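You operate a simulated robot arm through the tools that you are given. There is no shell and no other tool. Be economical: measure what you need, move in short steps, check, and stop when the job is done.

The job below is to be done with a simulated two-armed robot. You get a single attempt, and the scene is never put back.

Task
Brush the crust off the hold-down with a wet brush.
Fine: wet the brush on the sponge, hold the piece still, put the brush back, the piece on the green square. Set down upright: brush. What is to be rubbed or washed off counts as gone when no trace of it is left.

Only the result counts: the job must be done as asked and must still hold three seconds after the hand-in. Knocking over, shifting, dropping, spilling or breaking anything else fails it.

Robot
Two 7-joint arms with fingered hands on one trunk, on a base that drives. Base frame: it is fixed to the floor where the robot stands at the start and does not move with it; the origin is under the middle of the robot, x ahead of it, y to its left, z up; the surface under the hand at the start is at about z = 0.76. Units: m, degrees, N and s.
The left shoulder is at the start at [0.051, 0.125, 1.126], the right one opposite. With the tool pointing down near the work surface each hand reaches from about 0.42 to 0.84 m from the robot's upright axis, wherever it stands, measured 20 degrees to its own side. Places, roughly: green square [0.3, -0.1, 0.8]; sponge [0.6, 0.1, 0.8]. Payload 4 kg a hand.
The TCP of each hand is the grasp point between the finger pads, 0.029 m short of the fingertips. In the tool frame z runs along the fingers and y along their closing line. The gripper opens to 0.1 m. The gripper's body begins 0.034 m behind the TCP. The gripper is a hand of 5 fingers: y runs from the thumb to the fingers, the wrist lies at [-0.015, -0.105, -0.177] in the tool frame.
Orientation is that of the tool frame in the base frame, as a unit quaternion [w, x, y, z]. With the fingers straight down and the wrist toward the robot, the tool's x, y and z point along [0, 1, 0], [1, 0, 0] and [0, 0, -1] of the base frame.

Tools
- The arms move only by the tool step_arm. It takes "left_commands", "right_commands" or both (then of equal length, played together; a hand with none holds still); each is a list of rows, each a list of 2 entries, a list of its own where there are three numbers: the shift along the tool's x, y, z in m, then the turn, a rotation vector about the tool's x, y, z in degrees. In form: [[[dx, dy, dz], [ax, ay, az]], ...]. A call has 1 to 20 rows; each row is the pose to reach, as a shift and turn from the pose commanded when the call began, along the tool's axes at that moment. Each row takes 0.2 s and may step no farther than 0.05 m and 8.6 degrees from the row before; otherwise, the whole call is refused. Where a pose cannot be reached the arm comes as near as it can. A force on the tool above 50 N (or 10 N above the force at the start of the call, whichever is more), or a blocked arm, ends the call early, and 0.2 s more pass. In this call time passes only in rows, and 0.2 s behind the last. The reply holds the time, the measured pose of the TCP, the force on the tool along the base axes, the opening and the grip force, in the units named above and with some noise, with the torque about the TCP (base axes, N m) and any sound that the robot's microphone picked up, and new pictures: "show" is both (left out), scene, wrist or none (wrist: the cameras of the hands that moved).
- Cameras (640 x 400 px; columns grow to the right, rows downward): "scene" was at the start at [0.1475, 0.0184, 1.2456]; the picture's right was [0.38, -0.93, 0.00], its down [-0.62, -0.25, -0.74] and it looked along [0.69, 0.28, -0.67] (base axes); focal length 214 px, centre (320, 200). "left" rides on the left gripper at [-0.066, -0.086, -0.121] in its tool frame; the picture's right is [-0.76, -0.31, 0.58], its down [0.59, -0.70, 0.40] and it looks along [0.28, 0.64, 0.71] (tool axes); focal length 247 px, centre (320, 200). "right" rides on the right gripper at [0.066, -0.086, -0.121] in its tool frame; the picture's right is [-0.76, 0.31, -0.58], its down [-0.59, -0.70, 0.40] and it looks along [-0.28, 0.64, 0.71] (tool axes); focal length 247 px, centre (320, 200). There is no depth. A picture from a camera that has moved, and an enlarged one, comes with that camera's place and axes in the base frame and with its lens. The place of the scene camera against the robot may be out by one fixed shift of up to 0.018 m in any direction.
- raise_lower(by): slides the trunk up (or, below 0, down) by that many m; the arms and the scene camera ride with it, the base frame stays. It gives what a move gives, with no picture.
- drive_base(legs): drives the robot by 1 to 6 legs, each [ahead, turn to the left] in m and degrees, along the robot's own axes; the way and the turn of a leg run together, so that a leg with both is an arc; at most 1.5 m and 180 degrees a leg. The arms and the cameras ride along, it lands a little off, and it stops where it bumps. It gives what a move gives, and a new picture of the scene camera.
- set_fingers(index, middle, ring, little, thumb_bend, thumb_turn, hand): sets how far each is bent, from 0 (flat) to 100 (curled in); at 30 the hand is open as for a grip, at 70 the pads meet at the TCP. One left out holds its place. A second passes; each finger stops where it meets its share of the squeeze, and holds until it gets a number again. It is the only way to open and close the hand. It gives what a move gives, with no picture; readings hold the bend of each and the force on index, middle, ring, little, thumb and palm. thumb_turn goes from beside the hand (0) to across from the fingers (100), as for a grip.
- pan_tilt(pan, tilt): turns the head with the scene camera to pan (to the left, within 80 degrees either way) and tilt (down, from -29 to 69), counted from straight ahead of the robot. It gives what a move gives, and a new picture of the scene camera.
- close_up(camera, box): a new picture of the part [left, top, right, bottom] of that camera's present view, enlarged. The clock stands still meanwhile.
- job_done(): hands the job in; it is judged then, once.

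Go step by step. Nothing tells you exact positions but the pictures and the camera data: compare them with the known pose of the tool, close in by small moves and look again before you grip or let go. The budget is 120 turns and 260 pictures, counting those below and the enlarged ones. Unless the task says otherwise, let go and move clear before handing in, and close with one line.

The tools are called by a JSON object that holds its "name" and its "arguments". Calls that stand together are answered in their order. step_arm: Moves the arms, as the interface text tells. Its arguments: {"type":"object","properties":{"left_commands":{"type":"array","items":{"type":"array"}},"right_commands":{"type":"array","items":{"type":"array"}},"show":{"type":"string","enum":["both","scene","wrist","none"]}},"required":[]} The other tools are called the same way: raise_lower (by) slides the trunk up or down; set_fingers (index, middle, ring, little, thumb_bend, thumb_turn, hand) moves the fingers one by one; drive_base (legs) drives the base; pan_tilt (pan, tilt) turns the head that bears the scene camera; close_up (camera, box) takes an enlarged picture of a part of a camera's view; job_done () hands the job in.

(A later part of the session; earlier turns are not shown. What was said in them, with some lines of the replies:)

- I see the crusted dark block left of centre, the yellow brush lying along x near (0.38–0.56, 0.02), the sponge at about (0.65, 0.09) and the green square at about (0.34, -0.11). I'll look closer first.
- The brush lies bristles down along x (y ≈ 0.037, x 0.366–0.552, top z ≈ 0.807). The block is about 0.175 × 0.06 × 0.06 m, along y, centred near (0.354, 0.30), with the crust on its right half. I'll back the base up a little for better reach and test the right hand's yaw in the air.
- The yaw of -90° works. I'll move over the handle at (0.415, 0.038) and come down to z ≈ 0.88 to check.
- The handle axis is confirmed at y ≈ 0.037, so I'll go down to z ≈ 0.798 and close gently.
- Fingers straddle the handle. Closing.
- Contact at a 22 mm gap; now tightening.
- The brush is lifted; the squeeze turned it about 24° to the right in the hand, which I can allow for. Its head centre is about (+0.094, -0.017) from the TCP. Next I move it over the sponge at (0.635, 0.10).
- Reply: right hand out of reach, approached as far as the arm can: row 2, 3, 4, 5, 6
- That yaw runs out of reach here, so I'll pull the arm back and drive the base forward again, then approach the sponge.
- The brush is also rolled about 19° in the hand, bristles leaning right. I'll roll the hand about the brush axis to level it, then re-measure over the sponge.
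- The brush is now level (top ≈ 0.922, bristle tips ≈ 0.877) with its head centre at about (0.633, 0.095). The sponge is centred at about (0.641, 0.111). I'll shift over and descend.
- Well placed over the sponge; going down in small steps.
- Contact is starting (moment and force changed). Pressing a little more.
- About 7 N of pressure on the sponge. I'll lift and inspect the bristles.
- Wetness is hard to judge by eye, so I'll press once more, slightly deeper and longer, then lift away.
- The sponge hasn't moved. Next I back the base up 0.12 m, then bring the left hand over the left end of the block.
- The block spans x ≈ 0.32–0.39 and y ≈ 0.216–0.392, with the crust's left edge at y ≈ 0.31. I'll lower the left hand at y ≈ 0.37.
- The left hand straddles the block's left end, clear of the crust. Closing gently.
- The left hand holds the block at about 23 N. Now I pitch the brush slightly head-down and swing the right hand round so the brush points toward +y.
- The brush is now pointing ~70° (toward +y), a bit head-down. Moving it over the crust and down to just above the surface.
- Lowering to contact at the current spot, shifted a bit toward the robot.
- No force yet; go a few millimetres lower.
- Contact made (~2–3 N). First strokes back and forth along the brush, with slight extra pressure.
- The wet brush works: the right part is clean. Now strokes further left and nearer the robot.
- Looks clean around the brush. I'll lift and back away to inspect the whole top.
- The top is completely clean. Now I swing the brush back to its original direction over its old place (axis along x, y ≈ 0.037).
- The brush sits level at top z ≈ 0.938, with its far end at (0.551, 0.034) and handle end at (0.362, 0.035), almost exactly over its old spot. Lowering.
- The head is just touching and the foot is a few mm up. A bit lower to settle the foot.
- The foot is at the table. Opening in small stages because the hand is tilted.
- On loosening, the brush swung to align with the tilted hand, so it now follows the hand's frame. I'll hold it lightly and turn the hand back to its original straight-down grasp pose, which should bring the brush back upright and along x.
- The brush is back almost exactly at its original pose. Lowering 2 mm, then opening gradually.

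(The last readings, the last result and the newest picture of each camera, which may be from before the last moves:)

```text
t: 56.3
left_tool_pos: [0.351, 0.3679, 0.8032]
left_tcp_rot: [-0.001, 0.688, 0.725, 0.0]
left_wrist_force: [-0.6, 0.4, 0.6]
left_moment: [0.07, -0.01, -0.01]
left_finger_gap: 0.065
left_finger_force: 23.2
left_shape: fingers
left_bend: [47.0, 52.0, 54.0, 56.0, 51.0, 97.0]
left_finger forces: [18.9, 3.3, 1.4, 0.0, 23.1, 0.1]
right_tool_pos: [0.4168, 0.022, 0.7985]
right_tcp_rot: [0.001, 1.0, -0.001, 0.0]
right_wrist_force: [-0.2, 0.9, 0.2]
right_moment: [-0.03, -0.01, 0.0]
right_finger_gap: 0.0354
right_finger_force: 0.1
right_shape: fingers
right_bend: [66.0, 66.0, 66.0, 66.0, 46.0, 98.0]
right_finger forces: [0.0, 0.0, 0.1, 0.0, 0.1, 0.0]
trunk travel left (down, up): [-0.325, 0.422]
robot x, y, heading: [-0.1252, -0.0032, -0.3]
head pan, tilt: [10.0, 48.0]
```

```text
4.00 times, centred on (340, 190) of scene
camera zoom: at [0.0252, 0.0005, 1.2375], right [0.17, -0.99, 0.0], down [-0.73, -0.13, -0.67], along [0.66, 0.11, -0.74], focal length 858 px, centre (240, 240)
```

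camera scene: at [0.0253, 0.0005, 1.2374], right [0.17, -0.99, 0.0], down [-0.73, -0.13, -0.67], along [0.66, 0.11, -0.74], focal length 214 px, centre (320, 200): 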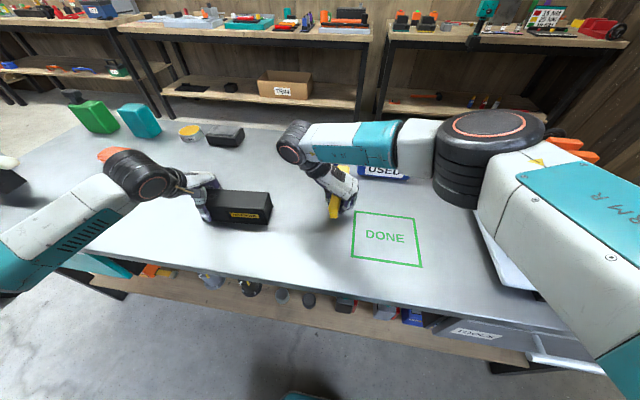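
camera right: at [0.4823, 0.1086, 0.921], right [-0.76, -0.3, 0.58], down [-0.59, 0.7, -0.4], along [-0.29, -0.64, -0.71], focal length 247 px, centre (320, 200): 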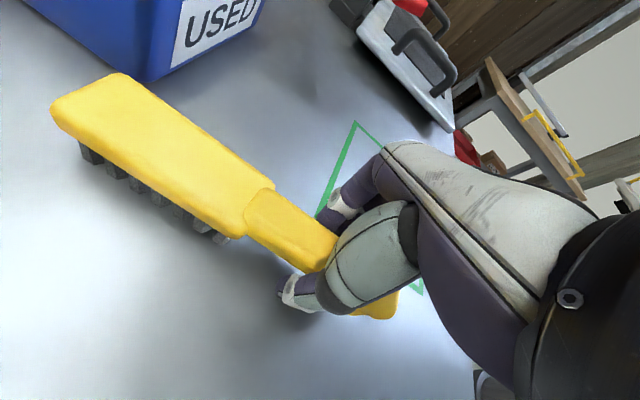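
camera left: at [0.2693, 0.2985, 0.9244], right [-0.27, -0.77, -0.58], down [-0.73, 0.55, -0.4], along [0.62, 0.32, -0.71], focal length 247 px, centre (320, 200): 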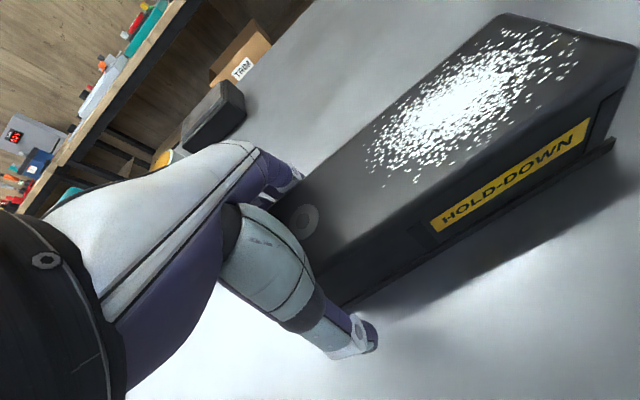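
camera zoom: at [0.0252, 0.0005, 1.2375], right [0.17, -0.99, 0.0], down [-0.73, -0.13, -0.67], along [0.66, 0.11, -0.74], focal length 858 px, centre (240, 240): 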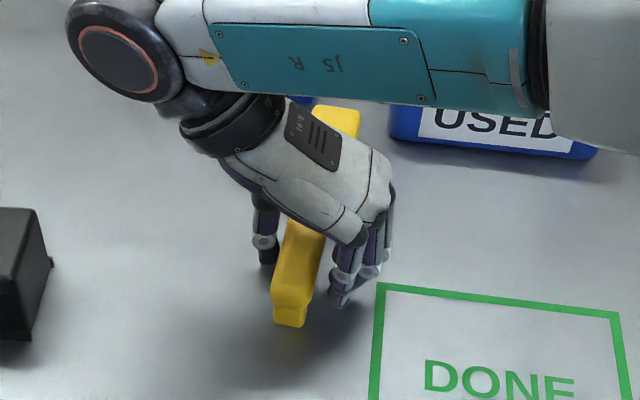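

The brush stands free and upright in its place. Opening fully and lifting clear.

{"name": "set_fingers", "arguments": {"hand": "right", "index": 40, "middle": 40, "ring": 40, "little": 40, "thumb_bend": 34}}

{"name": "step_arm", "arguments": {"right_commands": [[[0, 0, -0.02], [0, 0, 0]], [[0, 0, -0.05], [0, 0, 0]], [[0, 0, -0.09], [0, 0, 0]], [[0, 0, -0.135], [0, 0, 0]], [[0, 0, -0.18], [0, 0, 0]], [[-0.03, 0.04, -0.2], [0, 0, 0]], [[-0.06, 0.08, -0.22], [0, 0, 0]], [[-0.08, 0.12, -0.24], [0, 0, 0]], [[-0.1, 0.16, -0.25], [0, 0, 0]], [[-0.1, 0.2, -0.25], [0, 0, 0]], [[-0.1, 0.24, -0.25], [0, 0, 0]]]}}

{"name": "close_up", "arguments": {"camera": "scene", "box": [180, 130, 440, 290]}}

```text
t: 57.3
left_tool_pos: [0.3518, 0.3693, 0.8035]
left_tcp_rot: [0.0, 0.688, 0.726, -0.001]
left_wrist_force: [-0.1, -0.3, 0.8]
left_moment: [0.05, -0.02, 0.0]
left_finger_gap: 0.065
left_finger_force: 23.6
left_shape: fingers
left_bend: [47.0, 52.0, 54.0, 56.0, 51.0, 97.0]
left_finger forces: [18.9, 3.3, 1.3, 0.0, 23.1, 0.0]
right_tool_pos: [0.417, 0.022, 0.7988]
right_tcp_rot: [0.0, 1.0, -0.001, 0.0]
right_wrist_force: [1.2, -0.7, -0.2]
right_moment: [0.04, 0.02, 0.01]
right_finger_gap: 0.0819
right_finger_force: 0.1
right_shape: fingers
right_bend: [40.0, 40.0, 40.0, 40.0, 34.0, 98.0]
right_finger forces: [0.1, 0.0, 0.1, 0.0, 0.1, 0.1]
trunk travel left (down, up): [-0.325, 0.422]
robot x, y, heading: [-0.1254, 0.0001, -0.3]
head pan, tilt: [10.0, 48.0]
```

```text
refused: row 6 steps farther than a row can; nothing moved
```

```text
2.46 times, centred on (310, 210) of scene
camera zoom: at [0.0252, 0.0005, 1.2375], right [0.17, -0.99, 0.0], down [-0.73, -0.13, -0.67], along [0.66, 0.11, -0.74], focal length 528 px, centre (345, 175)
```

zoom: 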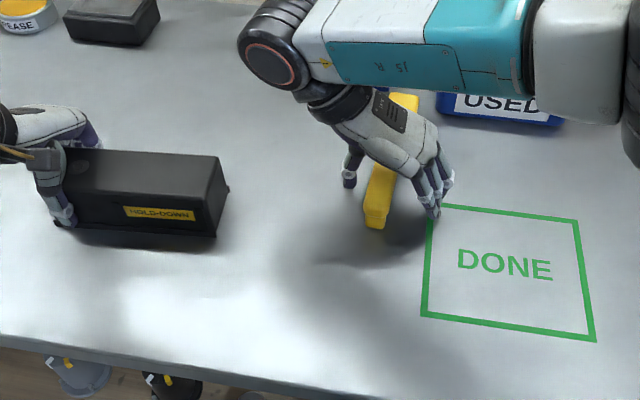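

Redo the lift with smaller rows, moving the right hand up and to the right and turning it back to its start yaw.

{"name": "step_arm", "arguments": {"right_commands": [[[0, 0, -0.02], [0, 0, 0]], [[0, 0, -0.05], [0, 0, 0]], [[0, 0, -0.09], [0, 0, 0]], [[0, 0, -0.13], [0, 0, 0]], [[0, 0, -0.17], [0, 0, 0]], [[0, 0.03, -0.2], [0, 0, -8]], [[0, 0.06, -0.22], [0, 0, -16]], [[0, 0.09, -0.24], [0, 0, -24]], [[0, 0.12, -0.25], [0, 0, -32]], [[0, 0.15, -0.25], [0, 0, -40]], [[0, 0.18, -0.25], [0, 0, -48]], [[0, 0.21, -0.25], [0, 0, -56]], [[0, 0.24, -0.25], [0, 0, -64]], [[0, 0.27, -0.25], [0, 0, -72]], [[0, 0.3, -0.25], [0, 0, -80]], [[0, 0.33, -0.25], [0, 0, -88]]]}}

{"name": "close_up", "arguments": {"camera": "scene", "box": [180, 130, 440, 290]}}

```text
t: 60.7
left_tool_pos: [0.351, 0.3683, 0.8036]
left_tcp_rot: [-0.002, 0.687, 0.727, -0.001]
left_wrist_force: [-1.0, -0.9, 0.0]
left_moment: [0.1, 0.0, -0.03]
left_finger_gap: 0.0648
left_finger_force: 23.0
left_shape: fingers
left_bend: [47.0, 52.0, 55.0, 56.0, 51.0, 97.0]
left_finger forces: [18.7, 3.3, 1.5, 0.0, 22.9, 0.0]
right_tool_pos: [0.4147, -0.3091, 1.0475]
right_tcp_rot: [0.0, 0.719, 0.694, 0.0]
right_wrist_force: [-0.5, 0.1, -0.3]
right_moment: [-0.01, 0.02, 0.0]
right_finger_gap: 0.0819
right_finger_force: 0.0
right_shape: fingers
right_bend: [40.0, 40.0, 40.0, 40.0, 34.0, 98.0]
right_finger forces: [0.0, 0.1, 0.0, 0.0, 0.0, 0.1]
trunk travel left (down, up): [-0.325, 0.422]
robot x, y, heading: [-0.1248, -0.0026, 0.1]
head pan, tilt: [10.0, 48.0]
camera scene: at [0.025, -0.0002, 1.2375], right [0.17, -0.99, 0.0], down [-0.73, -0.13, -0.67], along [0.66, 0.11, -0.74], focal length 214 px, centre (320, 200)
camera right: at [0.3318, -0.2398, 1.1688], right [0.28, -0.77, 0.58], down [-0.72, -0.56, -0.4], along [0.63, -0.3, -0.71], focal length 247 px, centre (320, 200)
```

scene: 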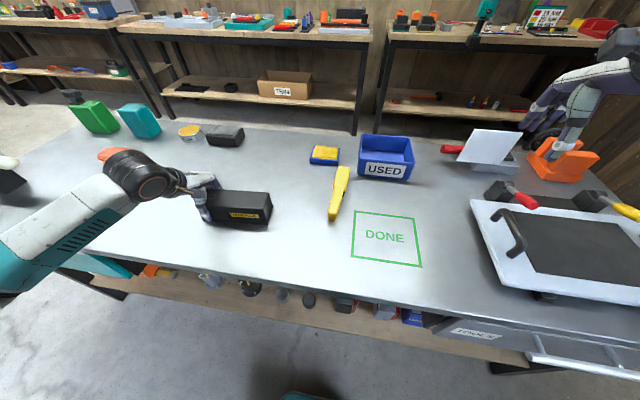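
right: 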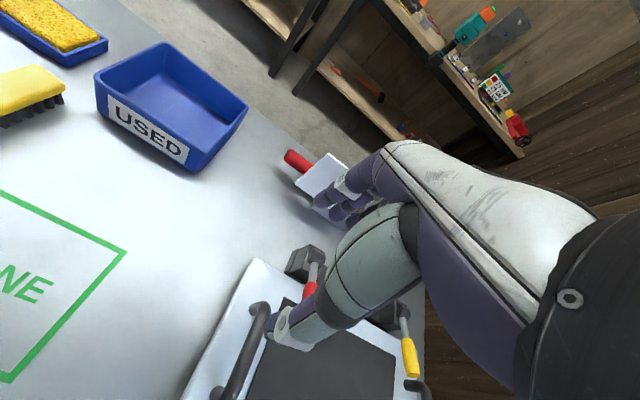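

```text
2.46 times, centred on (310, 210) of scene
camera zoom: at [0.025, -0.0002, 1.2375], right [0.17, -0.99, 0.0], down [-0.73, -0.13, -0.67], along [0.66, 0.11, -0.74], focal length 528 px, centre (345, 175)
```

zoom: 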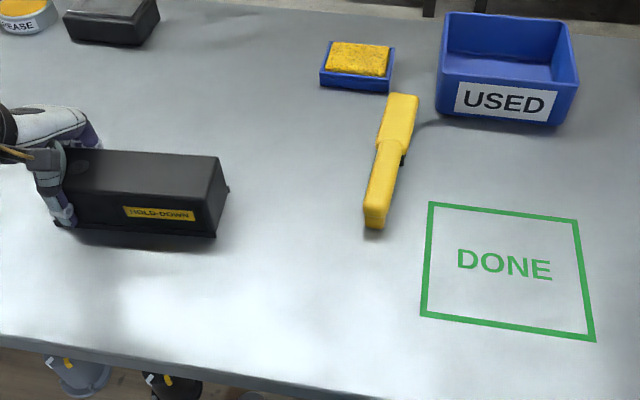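

The brush is back at its original place, upright. Now I open the left hand, slide it along the block to its middle and re-grip; the right hand moves a bit further out.

{"name": "set_fingers", "arguments": {"hand": "left", "index": 30, "middle": 30, "ring": 30, "little": 30, "thumb_bend": 30}}

{"name": "step_arm", "arguments": {"left_commands": [[[-0.015, 0, -0.003], [0, 0, 0]], [[-0.03, 0, -0.003], [0, 0, 0]], [[-0.05, 0, -0.003], [0, 0, 0]], [[-0.067, 0, -0.003], [0, 0, 0]], [[-0.067, 0, -0.003], [0, 0, 0]]], "right_commands": [[[-0.02, -0.01, -0.01], [0, 0, 0]], [[-0.04, -0.02, -0.02], [0, 0, 0]], [[-0.06, -0.03, -0.03], [0, 0, 0]], [[-0.08, -0.04, -0.04], [0, 0, 0]], [[-0.08, -0.04, -0.04], [0, 0, 0]]]}}

{"name": "close_up", "arguments": {"camera": "scene", "box": [160, 140, 300, 240]}}

```text
t: 61.7
left_tool_pos: [0.3511, 0.3681, 0.8044]
left_tcp_rot: [0.001, 0.688, 0.726, 0.0]
left_wrist_force: [-0.4, -0.4, -0.3]
left_moment: [-0.01, -0.02, -0.01]
left_finger_gap: 0.0983
left_finger_force: 0.1
left_shape: fingers
left_bend: [30.0, 30.0, 30.0, 30.0, 30.0, 97.0]
left_finger forces: [0.1, 0.0, 0.0, 0.1, 0.1, 0.0]
right_tool_pos: [0.4146, -0.3082, 1.0473]
right_tcp_rot: [-0.001, 0.719, 0.695, 0.001]
right_wrist_force: [1.0, -0.6, 0.3]
right_moment: [0.01, 0.0, 0.02]
right_finger_gap: 0.0817
right_finger_force: 0.0
right_shape: fingers
right_bend: [40.0, 40.0, 40.0, 40.0, 34.0, 98.0]
right_finger forces: [0.1, 0.0, 0.0, 0.0, 0.0, 0.0]
trunk travel left (down, up): [-0.325, 0.422]
robot x, y, heading: [-0.1261, -0.0003, -0.3]
head pan, tilt: [10.0, 48.0]
```

```text
t: 62.9
left_tool_pos: [0.3553, 0.3032, 0.807]
left_tcp_rot: [-0.001, 0.687, 0.726, -0.001]
left_wrist_force: [-0.2, -0.1, 0.6]
left_moment: [0.01, 0.0, -0.01]
left_finger_gap: 0.0986
left_finger_force: 0.1
left_shape: fingers
left_bend: [30.0, 30.0, 30.0, 30.0, 30.0, 98.0]
left_finger forces: [0.0, 0.0, 0.0, 0.1, 0.0, 0.0]
right_tool_pos: [0.3726, -0.3845, 1.0887]
right_tcp_rot: [-0.001, 0.72, 0.694, 0.0]
right_wrist_force: [-0.5, 1.3, -0.4]
right_moment: [-0.03, 0.03, 0.01]
right_finger_gap: 0.082
right_finger_force: 0.2
right_shape: fingers
right_bend: [40.0, 40.0, 40.0, 40.0, 34.0, 98.0]
right_finger forces: [0.0, 0.0, 0.0, 0.1, 0.0, 0.0]
trunk travel left (down, up): [-0.325, 0.422]
robot x, y, heading: [-0.1194, 0.0009, -0.2]
head pan, tilt: [10.0, 48.0]
camera scene: at [0.0251, 0.0003, 1.2375], right [0.17, -0.99, 0.0], down [-0.73, -0.13, -0.67], along [0.66, 0.11, -0.74], focal length 214 px, centre (320, 200)
camera right: at [0.2901, -0.316, 1.2094], right [0.28, -0.77, 0.58], down [-0.72, -0.56, -0.4], along [0.63, -0.31, -0.71], focal length 247 px, centre (320, 200)
camera left: at [0.2733, 0.2328, 0.9281], right [-0.27, -0.77, -0.58], down [-0.73, 0.55, -0.4], along [0.62, 0.32, -0.71], focal length 247 px, centre (320, 200)
```

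scene: 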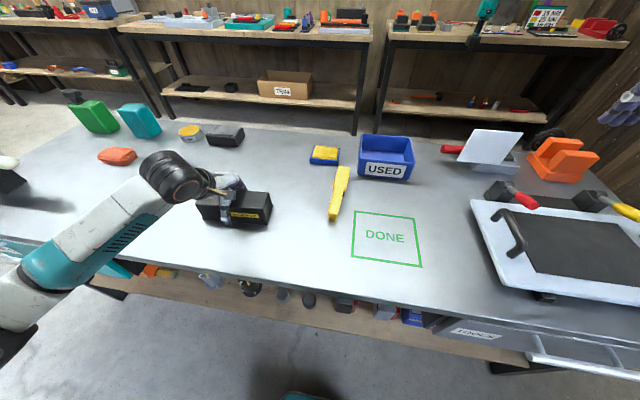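
right: 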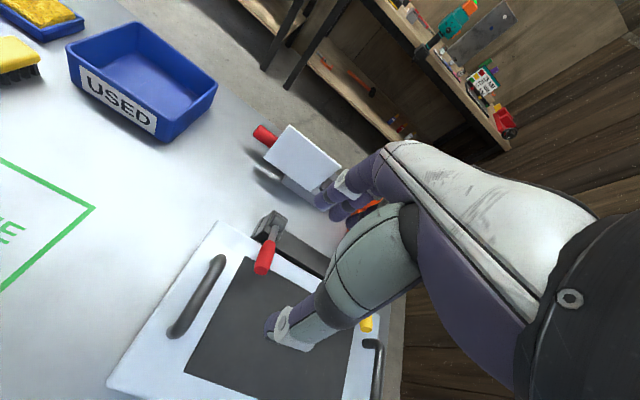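
left: 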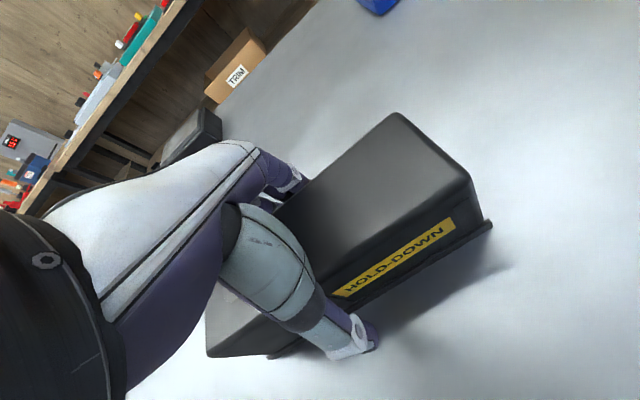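

```text
4.00 times, centred on (230, 190) of scene
camera zoom: at [0.0251, 0.0003, 1.2375], right [0.17, -0.99, 0.0], down [-0.73, -0.13, -0.67], along [0.66, 0.11, -0.74], focal length 858 px, centre (680, 240)
```

zoom: 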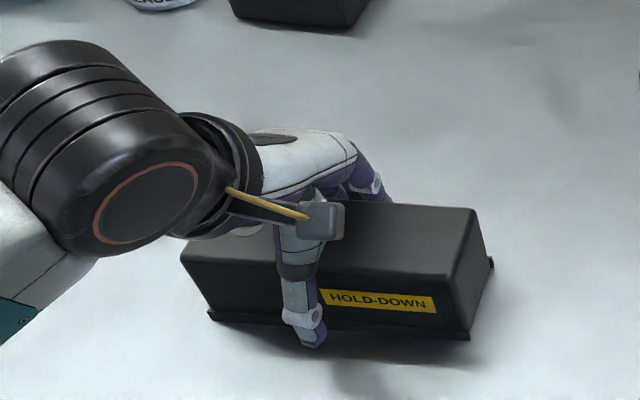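

Centred on the block. Gripping firmly, then a small lift test.

{"name": "set_fingers", "arguments": {"hand": "left", "index": 47, "middle": 48, "ring": 48, "little": 48, "thumb_bend": 48}}

{"name": "set_fingers", "arguments": {"hand": "left", "index": 66, "middle": 66, "ring": 66, "little": 66, "thumb_bend": 70}}

{"name": "step_arm", "arguments": {"left_commands": [[[0, 0, -0.01], [0, 0, 0]], [[0, 0, -0.03], [0, 0, 0]], [[0, 0, -0.03], [0, 0, 0]]], "show": "wrist"}}

{"name": "close_up", "arguments": {"camera": "scene", "box": [160, 140, 300, 240]}}

```text
t: 63.9
left_tool_pos: [0.3558, 0.3042, 0.808]
left_tcp_rot: [0.0, 0.688, 0.726, 0.0]
left_wrist_force: [0.4, 0.3, 1.9]
left_moment: [0.08, 0.08, -0.11]
left_finger_gap: 0.0675
left_finger_force: 7.4
left_shape: fingers
left_bend: [44.0, 48.0, 48.0, 46.0, 45.0, 97.0]
left_finger forces: [4.7, 0.1, 0.0, 3.4, 7.2, 0.0]
right_tool_pos: [0.3725, -0.3852, 1.0881]
right_tcp_rot: [0.0, 0.72, 0.694, 0.001]
right_wrist_force: [-0.5, -0.1, 0.1]
right_moment: [0.02, 0.01, 0.04]
right_finger_gap: 0.0818
right_finger_force: 0.1
right_shape: fingers
right_bend: [40.0, 40.0, 40.0, 40.0, 34.0, 98.0]
right_finger forces: [0.0, 0.1, 0.0, 0.1, 0.0, 0.1]
trunk travel left (down, up): [-0.325, 0.422]
robot x, y, heading: [-0.1212, 0.0007, -0.1]
head pan, tilt: [10.0, 48.0]
```

```text
t: 64.9
left_tool_pos: [0.3547, 0.3047, 0.8063]
left_tcp_rot: [0.0, 0.687, 0.726, 0.0]
left_wrist_force: [-0.5, 0.2, 0.8]
left_moment: [0.2, -0.08, -0.08]
left_finger_gap: 0.0624
left_finger_force: 45.4
left_shape: fingers
left_bend: [52.0, 58.0, 58.0, 60.0, 55.0, 92.0]
left_finger forces: [22.9, 6.6, 4.7, 11.6, 45.1, 0.1]
right_tool_pos: [0.3727, -0.3861, 1.089]
right_tcp_rot: [-0.001, 0.72, 0.694, 0.0]
right_wrist_force: [0.4, 0.2, 0.1]
right_moment: [-0.04, 0.01, 0.0]
right_finger_gap: 0.0817
right_finger_force: 0.1
right_shape: fingers
right_bend: [40.0, 40.0, 40.0, 40.0, 34.0, 98.0]
right_finger forces: [0.0, 0.0, 0.0, 0.1, 0.0, 0.0]
trunk travel left (down, up): [-0.325, 0.422]
robot x, y, heading: [-0.1229, -0.0022, -0.3]
head pan, tilt: [10.0, 48.0]
```

```text
t: 65.7
left_tool_pos: [0.3544, 0.3035, 0.837]
left_tcp_rot: [0.0, 0.687, 0.726, -0.001]
left_wrist_force: [-0.1, -0.2, -1.6]
left_moment: [0.0, 0.0, -0.02]
left_finger_gap: 0.0624
left_finger_force: 45.2
left_shape: fingers
left_bend: [52.0, 58.0, 58.0, 60.0, 55.0, 92.0]
left_finger forces: [23.5, 6.3, 4.4, 10.6, 44.8, 0.0]
right_tool_pos: [0.3723, -0.3843, 1.0879]
right_tcp_rot: [0.0, 0.72, 0.694, 0.0]
right_wrist_force: [0.2, -0.2, 0.2]
right_moment: [0.01, 0.02, 0.02]
right_finger_gap: 0.0819
right_finger_force: 0.1
right_shape: fingers
right_bend: [40.0, 40.0, 40.0, 40.0, 34.0, 98.0]
right_finger forces: [0.0, 0.0, 0.1, 0.1, 0.0, 0.0]
trunk travel left (down, up): [-0.325, 0.422]
robot x, y, heading: [-0.1234, -0.0002, -0.0]
head pan, tilt: [10.0, 48.0]
camera left: at [0.2725, 0.2328, 0.9574], right [-0.27, -0.77, -0.58], down [-0.73, 0.55, -0.4], along [0.62, 0.32, -0.71], focal length 247 px, centre (320, 200)
```

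left: 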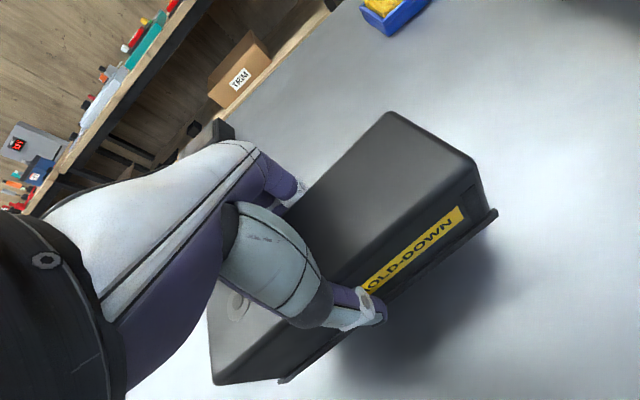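

```text
4.00 times, centred on (230, 190) of scene
camera zoom: at [0.0252, 0.0003, 1.2375], right [0.17, -0.99, 0.0], down [-0.73, -0.13, -0.67], along [0.66, 0.11, -0.74], focal length 858 px, centre (680, 240)
```

zoom: 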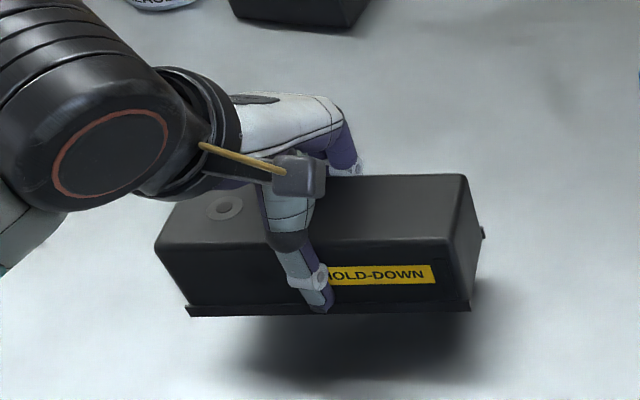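

The block is held level (about 2 N). Lifting and carrying it over to the green square.

{"name": "step_arm", "arguments": {"left_commands": [[[0, 0, -0.03], [0, 0, 0]], [[0, 0, -0.06], [0, 0, 0]], [[-0.01, 0, -0.09], [0, 0, 0.5]], [[-0.05, -0.004, -0.09], [0, 0, 1]], [[-0.09, -0.007, -0.09], [0, 0, 1.5]], [[-0.13, -0.01, -0.09], [0, 0, 2]], [[-0.17, -0.013, -0.09], [0, 0, 2.5]], [[-0.21, -0.016, -0.09], [0, 0, 3.1]], [[-0.25, -0.019, -0.09], [0, 0, 3.1]], [[-0.29, -0.022, -0.09], [0, 0, 3.1]], [[-0.33, -0.025, -0.09], [0, 0, 3.1]], [[-0.37, -0.028, -0.09], [0, 0, 3.1]], [[-0.4, -0.03, -0.09], [0, 0, 3.1]], [[-0.4136, -0.0304, -0.09], [0, 0, 3.1]], [[-0.4136, -0.0304, -0.09], [0, 0, 3.1]]]}}

{"name": "close_up", "arguments": {"camera": "scene", "box": [300, 150, 480, 290]}}

```text
t: 68.9
left_tool_pos: [0.3474, -0.1128, 0.9261]
left_tcp_rot: [-0.001, 0.707, 0.707, -0.001]
left_wrist_force: [-0.7, -0.2, -1.6]
left_moment: [0.03, -0.04, 0.01]
left_finger_gap: 0.0621
left_finger_force: 43.5
left_shape: fingers
left_bend: [52.0, 59.0, 59.0, 60.0, 56.0, 92.0]
left_finger forces: [22.8, 6.2, 4.4, 10.1, 43.4, 0.0]
right_tool_pos: [0.3735, -0.3846, 1.0881]
right_tcp_rot: [0.0, 0.72, 0.694, 0.002]
right_wrist_force: [0.2, 0.9, -0.4]
right_moment: [-0.01, 0.01, -0.03]
right_finger_gap: 0.0818
right_finger_force: 0.0
right_shape: fingers
right_bend: [40.0, 40.0, 40.0, 40.0, 34.0, 98.0]
right_finger forces: [0.0, 0.0, 0.0, 0.0, 0.0, 0.1]
trunk travel left (down, up): [-0.325, 0.422]
robot x, y, heading: [-0.1247, -0.0028, -0.5]
head pan, tilt: [10.0, 48.0]
camera scene: at [0.0252, 0.0, 1.2375], right [0.17, -0.99, 0.0], down [-0.73, -0.13, -0.67], along [0.66, 0.11, -0.74], focal length 214 px, centre (320, 200)
camera left: at [0.2613, -0.1778, 1.0468], right [-0.31, -0.76, -0.58], down [-0.7, 0.59, -0.4], along [0.64, 0.28, -0.71], focal length 247 px, centre (320, 200)
```

scene: 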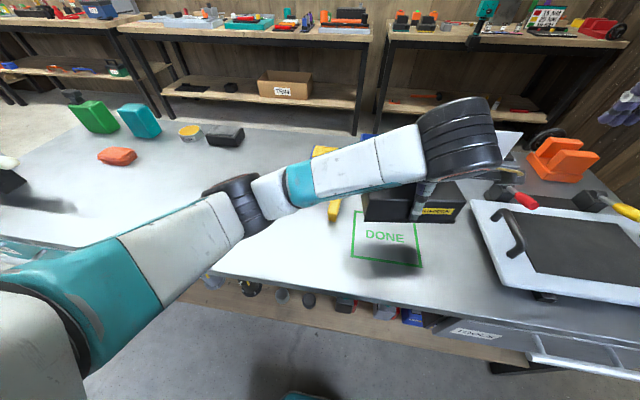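
left: 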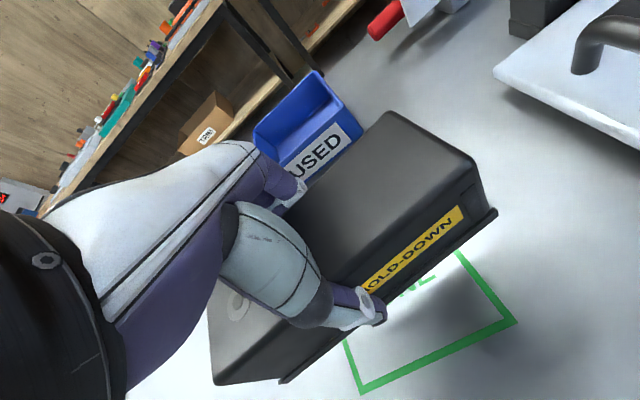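

```text
2.86 times, centred on (390, 220) of scene
camera zoom: at [0.0252, 0.0, 1.2375], right [0.17, -0.99, 0.0], down [-0.73, -0.13, -0.67], along [0.66, 0.11, -0.74], focal length 613 px, centre (120, 143)
```

zoom: 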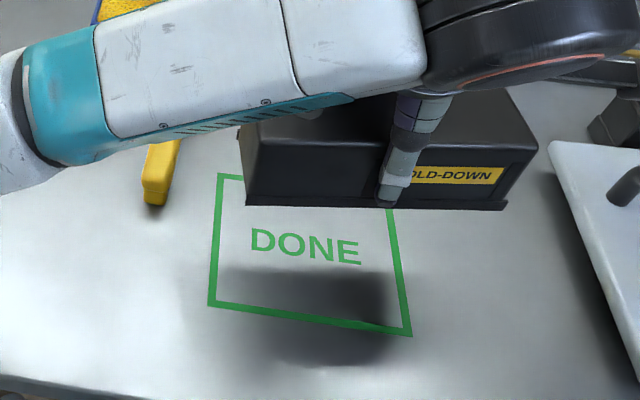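

The square's centre is about (0.342, -0.101), and the block is yawed ~7.5° in the grip with its centre ~1 cm behind the TCP. I'll correct both and lower to just above the table.

{"name": "step_arm", "arguments": {"left_commands": [[[0.007, 0.0025, 0], [0, 0, 3.7]], [[0.014, 0.005, 0], [0, 0, 7.5]], [[0.014, 0.005, 0.04], [0, 0, 7.5]], [[0.014, 0.005, 0.08], [0, 0, 7.5]], [[0.014, 0.005, 0.103], [0, 0, 7.5]], [[0.014, 0.005, 0.103], [0, 0, 7.5]]]}}

{"name": "close_up", "arguments": {"camera": "scene", "box": [300, 150, 480, 290]}}

```text
t: 70.3
left_tool_pos: [0.3533, -0.0988, 0.8218]
left_tcp_rot: [0.0, 0.752, 0.66, -0.001]
left_wrist_force: [1.1, 0.3, -1.5]
left_moment: [0.0, -0.05, 0.0]
left_finger_gap: 0.0624
left_finger_force: 42.9
left_shape: fingers
left_bend: [52.0, 59.0, 59.0, 60.0, 56.0, 92.0]
left_finger forces: [22.5, 6.2, 4.5, 9.9, 43.0, 0.0]
right_tool_pos: [0.3721, -0.3855, 1.0877]
right_tcp_rot: [0.001, 0.72, 0.694, 0.0]
right_wrist_force: [0.0, -0.9, -0.1]
right_moment: [0.0, 0.01, 0.01]
right_finger_gap: 0.0821
right_finger_force: 0.0
right_shape: fingers
right_bend: [40.0, 40.0, 40.0, 40.0, 34.0, 98.0]
right_finger forces: [0.1, 0.0, 0.0, 0.0, 0.0, 0.0]
trunk travel left (down, up): [-0.325, 0.422]
robot x, y, heading: [-0.1208, -0.0005, -0.3]
head pan, tilt: [10.0, 48.0]
camera scene: at [0.0252, 0.0, 1.2375], right [0.17, -0.99, 0.0], down [-0.73, -0.13, -0.67], along [0.66, 0.11, -0.74], focal length 214 px, centre (320, 200)
camera left: at [0.2593, -0.1533, 0.9435], right [-0.4, -0.71, -0.58], down [-0.62, 0.68, -0.4], along [0.67, 0.2, -0.71], focal length 247 px, centre (320, 200)
```

scene: 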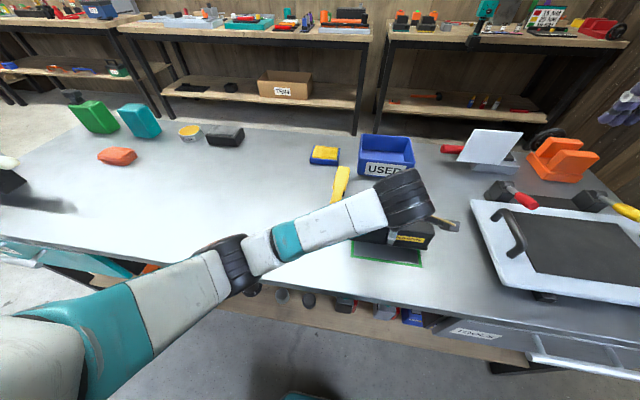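
left: 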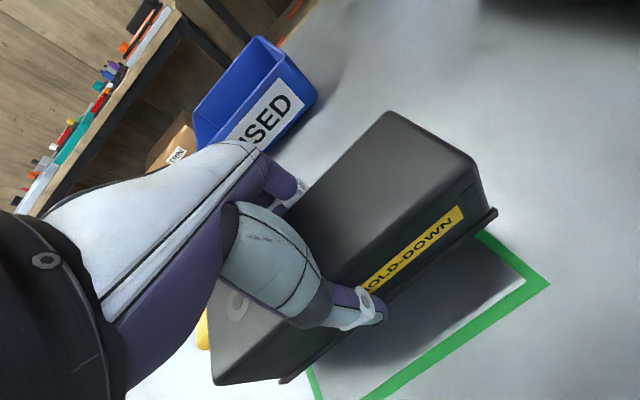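

```text
2.86 times, centred on (390, 220) of scene
camera zoom: at [0.0252, 0.0, 1.2375], right [0.17, -0.99, 0.0], down [-0.73, -0.13, -0.67], along [0.66, 0.11, -0.74], focal length 613 px, centre (120, 143)
```

zoom: 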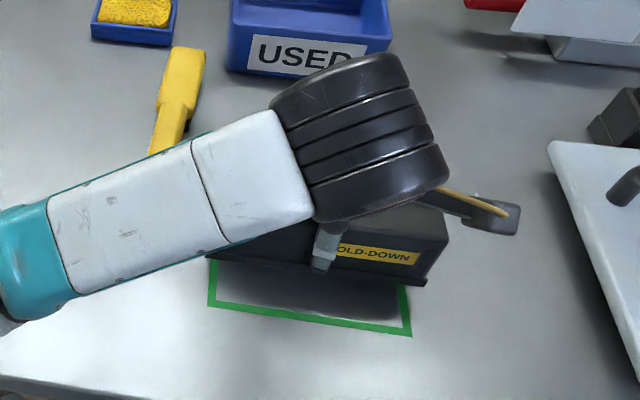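

Well aligned with the square. Lowering the last ~15 mm gently.

{"name": "step_arm", "arguments": {"left_commands": [[[0, 0, 0.005], [0, 0, 0]], [[0, 0, 0.01], [0, 0, 0]], [[0, 0, 0.013], [0, 0, 0]], [[0, 0, 0.015], [0, 0, 0]], [[0, 0, 0.016], [0, 0, 0]], [[0, 0, 0.016], [0, 0, 0]]], "show": "none"}}

{"name": "close_up", "arguments": {"camera": "scene", "box": [330, 180, 460, 280]}}

```text
t: 71.7
left_tool_pos: [0.351, -0.0963, 0.8078]
left_tcp_rot: [0.0, 0.752, 0.66, -0.001]
left_wrist_force: [0.0, -1.2, 1.6]
left_moment: [0.21, -0.08, -0.03]
left_finger_gap: 0.0623
left_finger_force: 43.6
left_shape: fingers
left_bend: [52.0, 59.0, 59.0, 60.0, 56.0, 92.0]
left_finger forces: [22.2, 6.4, 4.7, 10.1, 43.3, 0.0]
right_tool_pos: [0.3725, -0.3854, 1.0881]
right_tcp_rot: [0.0, 0.72, 0.694, 0.001]
right_wrist_force: [-0.6, 0.0, -0.2]
right_moment: [0.01, 0.0, 0.03]
right_finger_gap: 0.082
right_finger_force: 0.1
right_shape: fingers
right_bend: [40.0, 40.0, 40.0, 40.0, 34.0, 98.0]
right_finger forces: [0.0, 0.1, 0.0, 0.0, 0.0, 0.0]
trunk travel left (down, up): [-0.325, 0.422]
robot x, y, heading: [-0.1244, -0.0019, 0.0]
head pan, tilt: [10.0, 48.0]
```

```text
4.00 times, centred on (395, 230) of scene
camera zoom: at [0.025, -0.0001, 1.2375], right [0.17, -0.99, 0.0], down [-0.73, -0.13, -0.67], along [0.66, 0.11, -0.74], focal length 858 px, centre (20, 80)
```

zoom: 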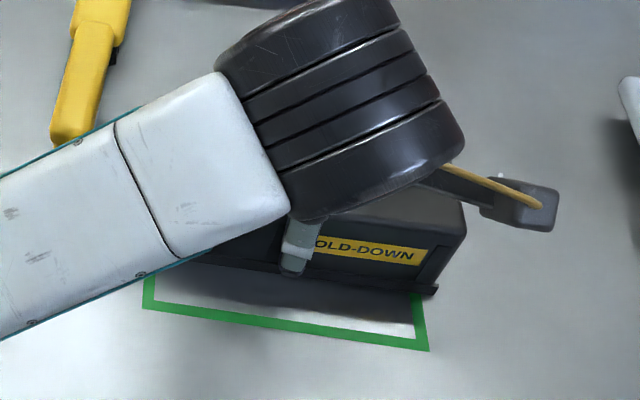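

The block is on the table (moment same as before the lift). Releasing in stages.

{"name": "set_fingers", "arguments": {"hand": "left", "index": 48, "middle": 52, "ring": 52, "little": 52, "thumb_bend": 49}}

{"name": "set_fingers", "arguments": {"hand": "left", "index": 30, "middle": 30, "ring": 30, "little": 30, "thumb_bend": 30}}

{"name": "step_arm", "arguments": {"left_commands": [[[0, 0, -0.02], [0, 0, 0]], [[0, 0, -0.05], [0, 0, 0]], [[0, 0, -0.09], [0, 0, 0]], [[0, 0, -0.13], [0, 0, 0]], [[0, 0, -0.17], [0, 0, 0]], [[0.03, 0, -0.2], [0, 0, 0]], [[0.07, 0, -0.22], [0, 0, 0]], [[0.115, 0, -0.23], [0, 0, 0]], [[0.16, 0, -0.24], [0, 0, 0]], [[0.205, 0, -0.25], [0, 0, 0]], [[0.25, 0, -0.25], [0, 0, 0]], [[0.295, 0, -0.25], [0, 0, 0]], [[0.34, 0, -0.25], [0, 0, 0]], [[0.34, 0, -0.25], [0, 0, 0]]], "show": "scene"}}

{"name": "close_up", "arguments": {"camera": "scene", "box": [280, 140, 460, 280]}}

{"name": "close_up", "arguments": {"camera": "right", "box": [0, 0, 640, 400]}}

```text
t: 72.7
left_tool_pos: [0.3515, -0.0955, 0.8073]
left_tcp_rot: [0.0, 0.752, 0.659, 0.0]
left_wrist_force: [0.0, -0.5, 3.9]
left_moment: [0.02, -0.05, 0.09]
left_finger_gap: 0.0666
left_finger_force: 9.1
left_shape: fingers
left_bend: [46.0, 51.0, 52.0, 51.0, 46.0, 95.0]
left_finger forces: [5.7, 0.7, 0.0, 2.9, 9.3, 0.0]
right_tool_pos: [0.3727, -0.3847, 1.088]
right_tcp_rot: [-0.001, 0.72, 0.694, 0.001]
right_wrist_force: [-0.2, 0.3, 0.2]
right_moment: [0.04, 0.01, 0.03]
right_finger_gap: 0.0819
right_finger_force: 0.1
right_shape: fingers
right_bend: [40.0, 40.0, 40.0, 40.0, 34.0, 98.0]
right_finger forces: [0.0, 0.1, 0.0, 0.0, 0.0, 0.1]
trunk travel left (down, up): [-0.325, 0.422]
robot x, y, heading: [-0.1215, 0.0012, -0.1]
head pan, tilt: [10.0, 48.0]
```

```text
t: 73.7
left_tool_pos: [0.3521, -0.0979, 0.8066]
left_tcp_rot: [-0.001, 0.752, 0.659, -0.001]
left_wrist_force: [0.3, -0.8, 0.1]
left_moment: [-0.03, -0.01, 0.01]
left_finger_gap: 0.0984
left_finger_force: 0.1
left_shape: fingers
left_bend: [30.0, 30.0, 30.0, 30.0, 30.0, 97.0]
left_finger forces: [0.0, 0.0, 0.0, 0.0, 0.0, 0.0]
right_tool_pos: [0.3722, -0.3859, 1.0877]
right_tcp_rot: [-0.001, 0.72, 0.694, 0.001]
right_wrist_force: [0.5, -0.2, -0.5]
right_moment: [0.01, -0.02, -0.01]
right_finger_gap: 0.0819
right_finger_force: 0.0
right_shape: fingers
right_bend: [40.0, 40.0, 40.0, 40.0, 34.0, 98.0]
right_finger forces: [0.0, 0.0, 0.0, 0.0, 0.0, 0.1]
trunk travel left (down, up): [-0.325, 0.422]
robot x, y, heading: [-0.1197, -0.0001, -0.0]
head pan, tilt: [10.0, 48.0]
```

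```text
t: 76.7
left_tool_pos: [0.4464, 0.2617, 1.0337]
left_tcp_rot: [-0.001, 0.752, 0.659, -0.001]
left_wrist_force: [-0.5, 0.3, 0.1]
left_moment: [0.01, -0.02, -0.01]
left_finger_gap: 0.0988
left_finger_force: 0.0
left_shape: fingers
left_bend: [30.0, 30.0, 30.0, 30.0, 30.0, 98.0]
left_finger forces: [0.0, 0.0, 0.1, 0.1, 0.0, 0.0]
left hand out of reach, approached as far as the arm can: row 5, 6, 7, 8, 9, 10, 11, 12, 13, 14
right_tool_pos: [0.3729, -0.3858, 1.0872]
right_tcp_rot: [-0.001, 0.72, 0.694, 0.001]
right_wrist_force: [0.4, 0.7, -0.4]
right_moment: [0.0, -0.02, 0.0]
right_finger_gap: 0.0817
right_finger_force: 0.0
right_shape: fingers
right_bend: [40.0, 40.0, 40.0, 40.0, 34.0, 98.0]
right_finger forces: [0.0, 0.1, 0.0, 0.0, 0.0, 0.0]
trunk travel left (down, up): [-0.325, 0.422]
robot x, y, heading: [-0.1229, 0.0019, -0.3]
head pan, tilt: [10.0, 48.0]
camera scene: at [0.0253, -0.0002, 1.2374], right [0.17, -0.99, 0.0], down [-0.73, -0.13, -0.67], along [0.66, 0.11, -0.74], focal length 214 px, centre (320, 200)
```

scene: 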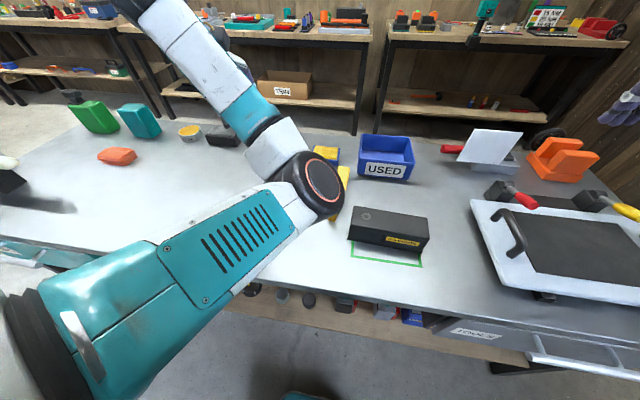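

```text
2.86 times, centred on (370, 210) of scene
camera zoom: at [0.0253, -0.0002, 1.2374], right [0.17, -0.99, 0.0], down [-0.73, -0.13, -0.67], along [0.66, 0.11, -0.74], focal length 613 px, centre (177, 171)
```

zoom: 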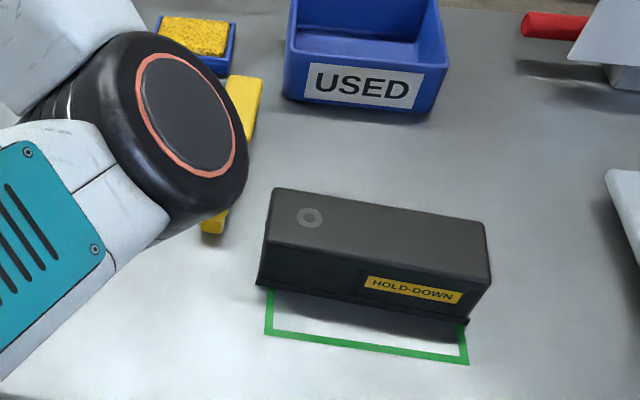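

```text
1.00 times, centred on (320, 200) of right (not enlarged: the box is as wide or as high as the picture)
camera zoom: at [0.2904, -0.3164, 1.209], right [0.28, -0.77, 0.58], down [-0.72, -0.56, -0.4], along [0.63, -0.31, -0.71], focal length 247 px, centre (320, 200)
```

zoom: 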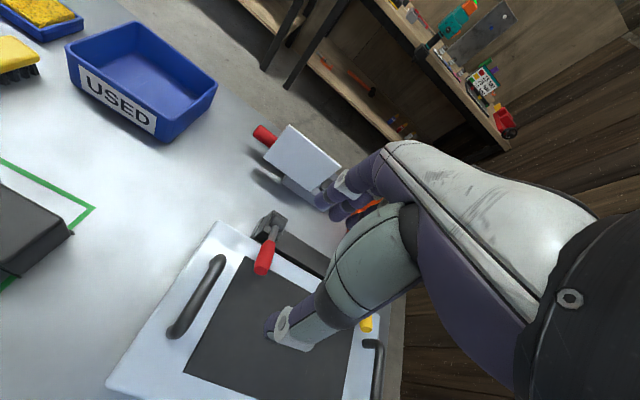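

The block is well centred on the square. I'll move the left arm further aside to confirm the brush is undisturbed.

{"name": "step_arm", "arguments": {"left_commands": [[[0.03, -0.02, -0.02], [0, 0, -2]], [[0.06, -0.04, -0.04], [0, 0, -4]], [[0.09, -0.06, -0.06], [0, 0, -6]], [[0.12, -0.08, -0.08], [0, 0, -7.5]], [[0.15, -0.09, -0.1], [0, 0, -7.5]], [[0.18, -0.09, -0.11], [0, 0, -7.5]], [[0.18, -0.09, -0.11], [0, 0, -7.5]]], "show": "scene"}}

{"name": "close_up", "arguments": {"camera": "scene", "box": [280, 140, 460, 280]}}

```text
t: 78.3
left_tool_pos: [0.3812, 0.4477, 1.1458]
left_tcp_rot: [-0.001, 0.707, 0.707, 0.0]
left_wrist_force: [-0.7, -0.1, -0.6]
left_moment: [-0.02, -0.01, -0.01]
left_finger_gap: 0.0985
left_finger_force: 0.0
left_shape: fingers
left_bend: [30.0, 30.0, 30.0, 30.0, 30.0, 98.0]
left_finger forces: [0.0, 0.1, 0.0, 0.1, 0.0, 0.0]
right_tool_pos: [0.3724, -0.3847, 1.0878]
right_tcp_rot: [0.0, 0.72, 0.694, 0.0]
right_wrist_force: [-1.2, 0.1, 0.6]
right_moment: [-0.02, 0.0, 0.01]
right_finger_gap: 0.0816
right_finger_force: 0.0
right_shape: fingers
right_bend: [40.0, 40.0, 40.0, 40.0, 34.0, 98.0]
right_finger forces: [0.0, 0.1, 0.0, 0.0, 0.1, 0.0]
trunk travel left (down, up): [-0.325, 0.422]
robot x, y, heading: [-0.1216, 0.0018, -0.2]
head pan, tilt: [10.0, 48.0]
camera scene: at [0.0251, -0.0002, 1.2375], right [0.17, -0.99, 0.0], down [-0.73, -0.13, -0.67], along [0.66, 0.11, -0.74], focal length 214 px, centre (320, 200)
```

scene: 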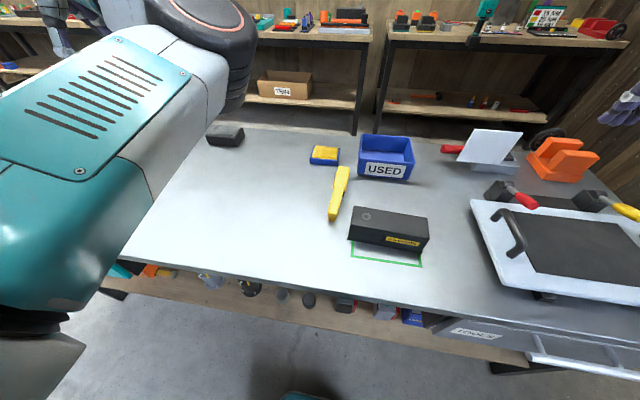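

```text
2.86 times, centred on (370, 210) of scene
camera zoom: at [0.0251, -0.0002, 1.2375], right [0.17, -0.99, 0.0], down [-0.73, -0.13, -0.67], along [0.66, 0.11, -0.74], focal length 613 px, centre (177, 171)
```

zoom: 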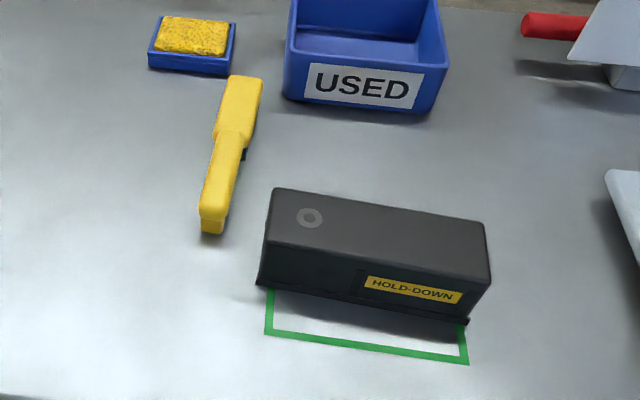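

The crust is gone, the brush stands upright in its old place, the clean block is centred on the green square, and nothing else has moved. Handing in.

{"name": "job_done", "arguments": {}}

```text
The job is handed in.
```

I brushed the crust off the hold-down with the wetted brush while the left hand held it still; no trace is visible in the pictures. The brush is back upright in its place and the hold-down is centred on the green square, overhanging it by a few millimetres at each end because it is slightly longer than the square.
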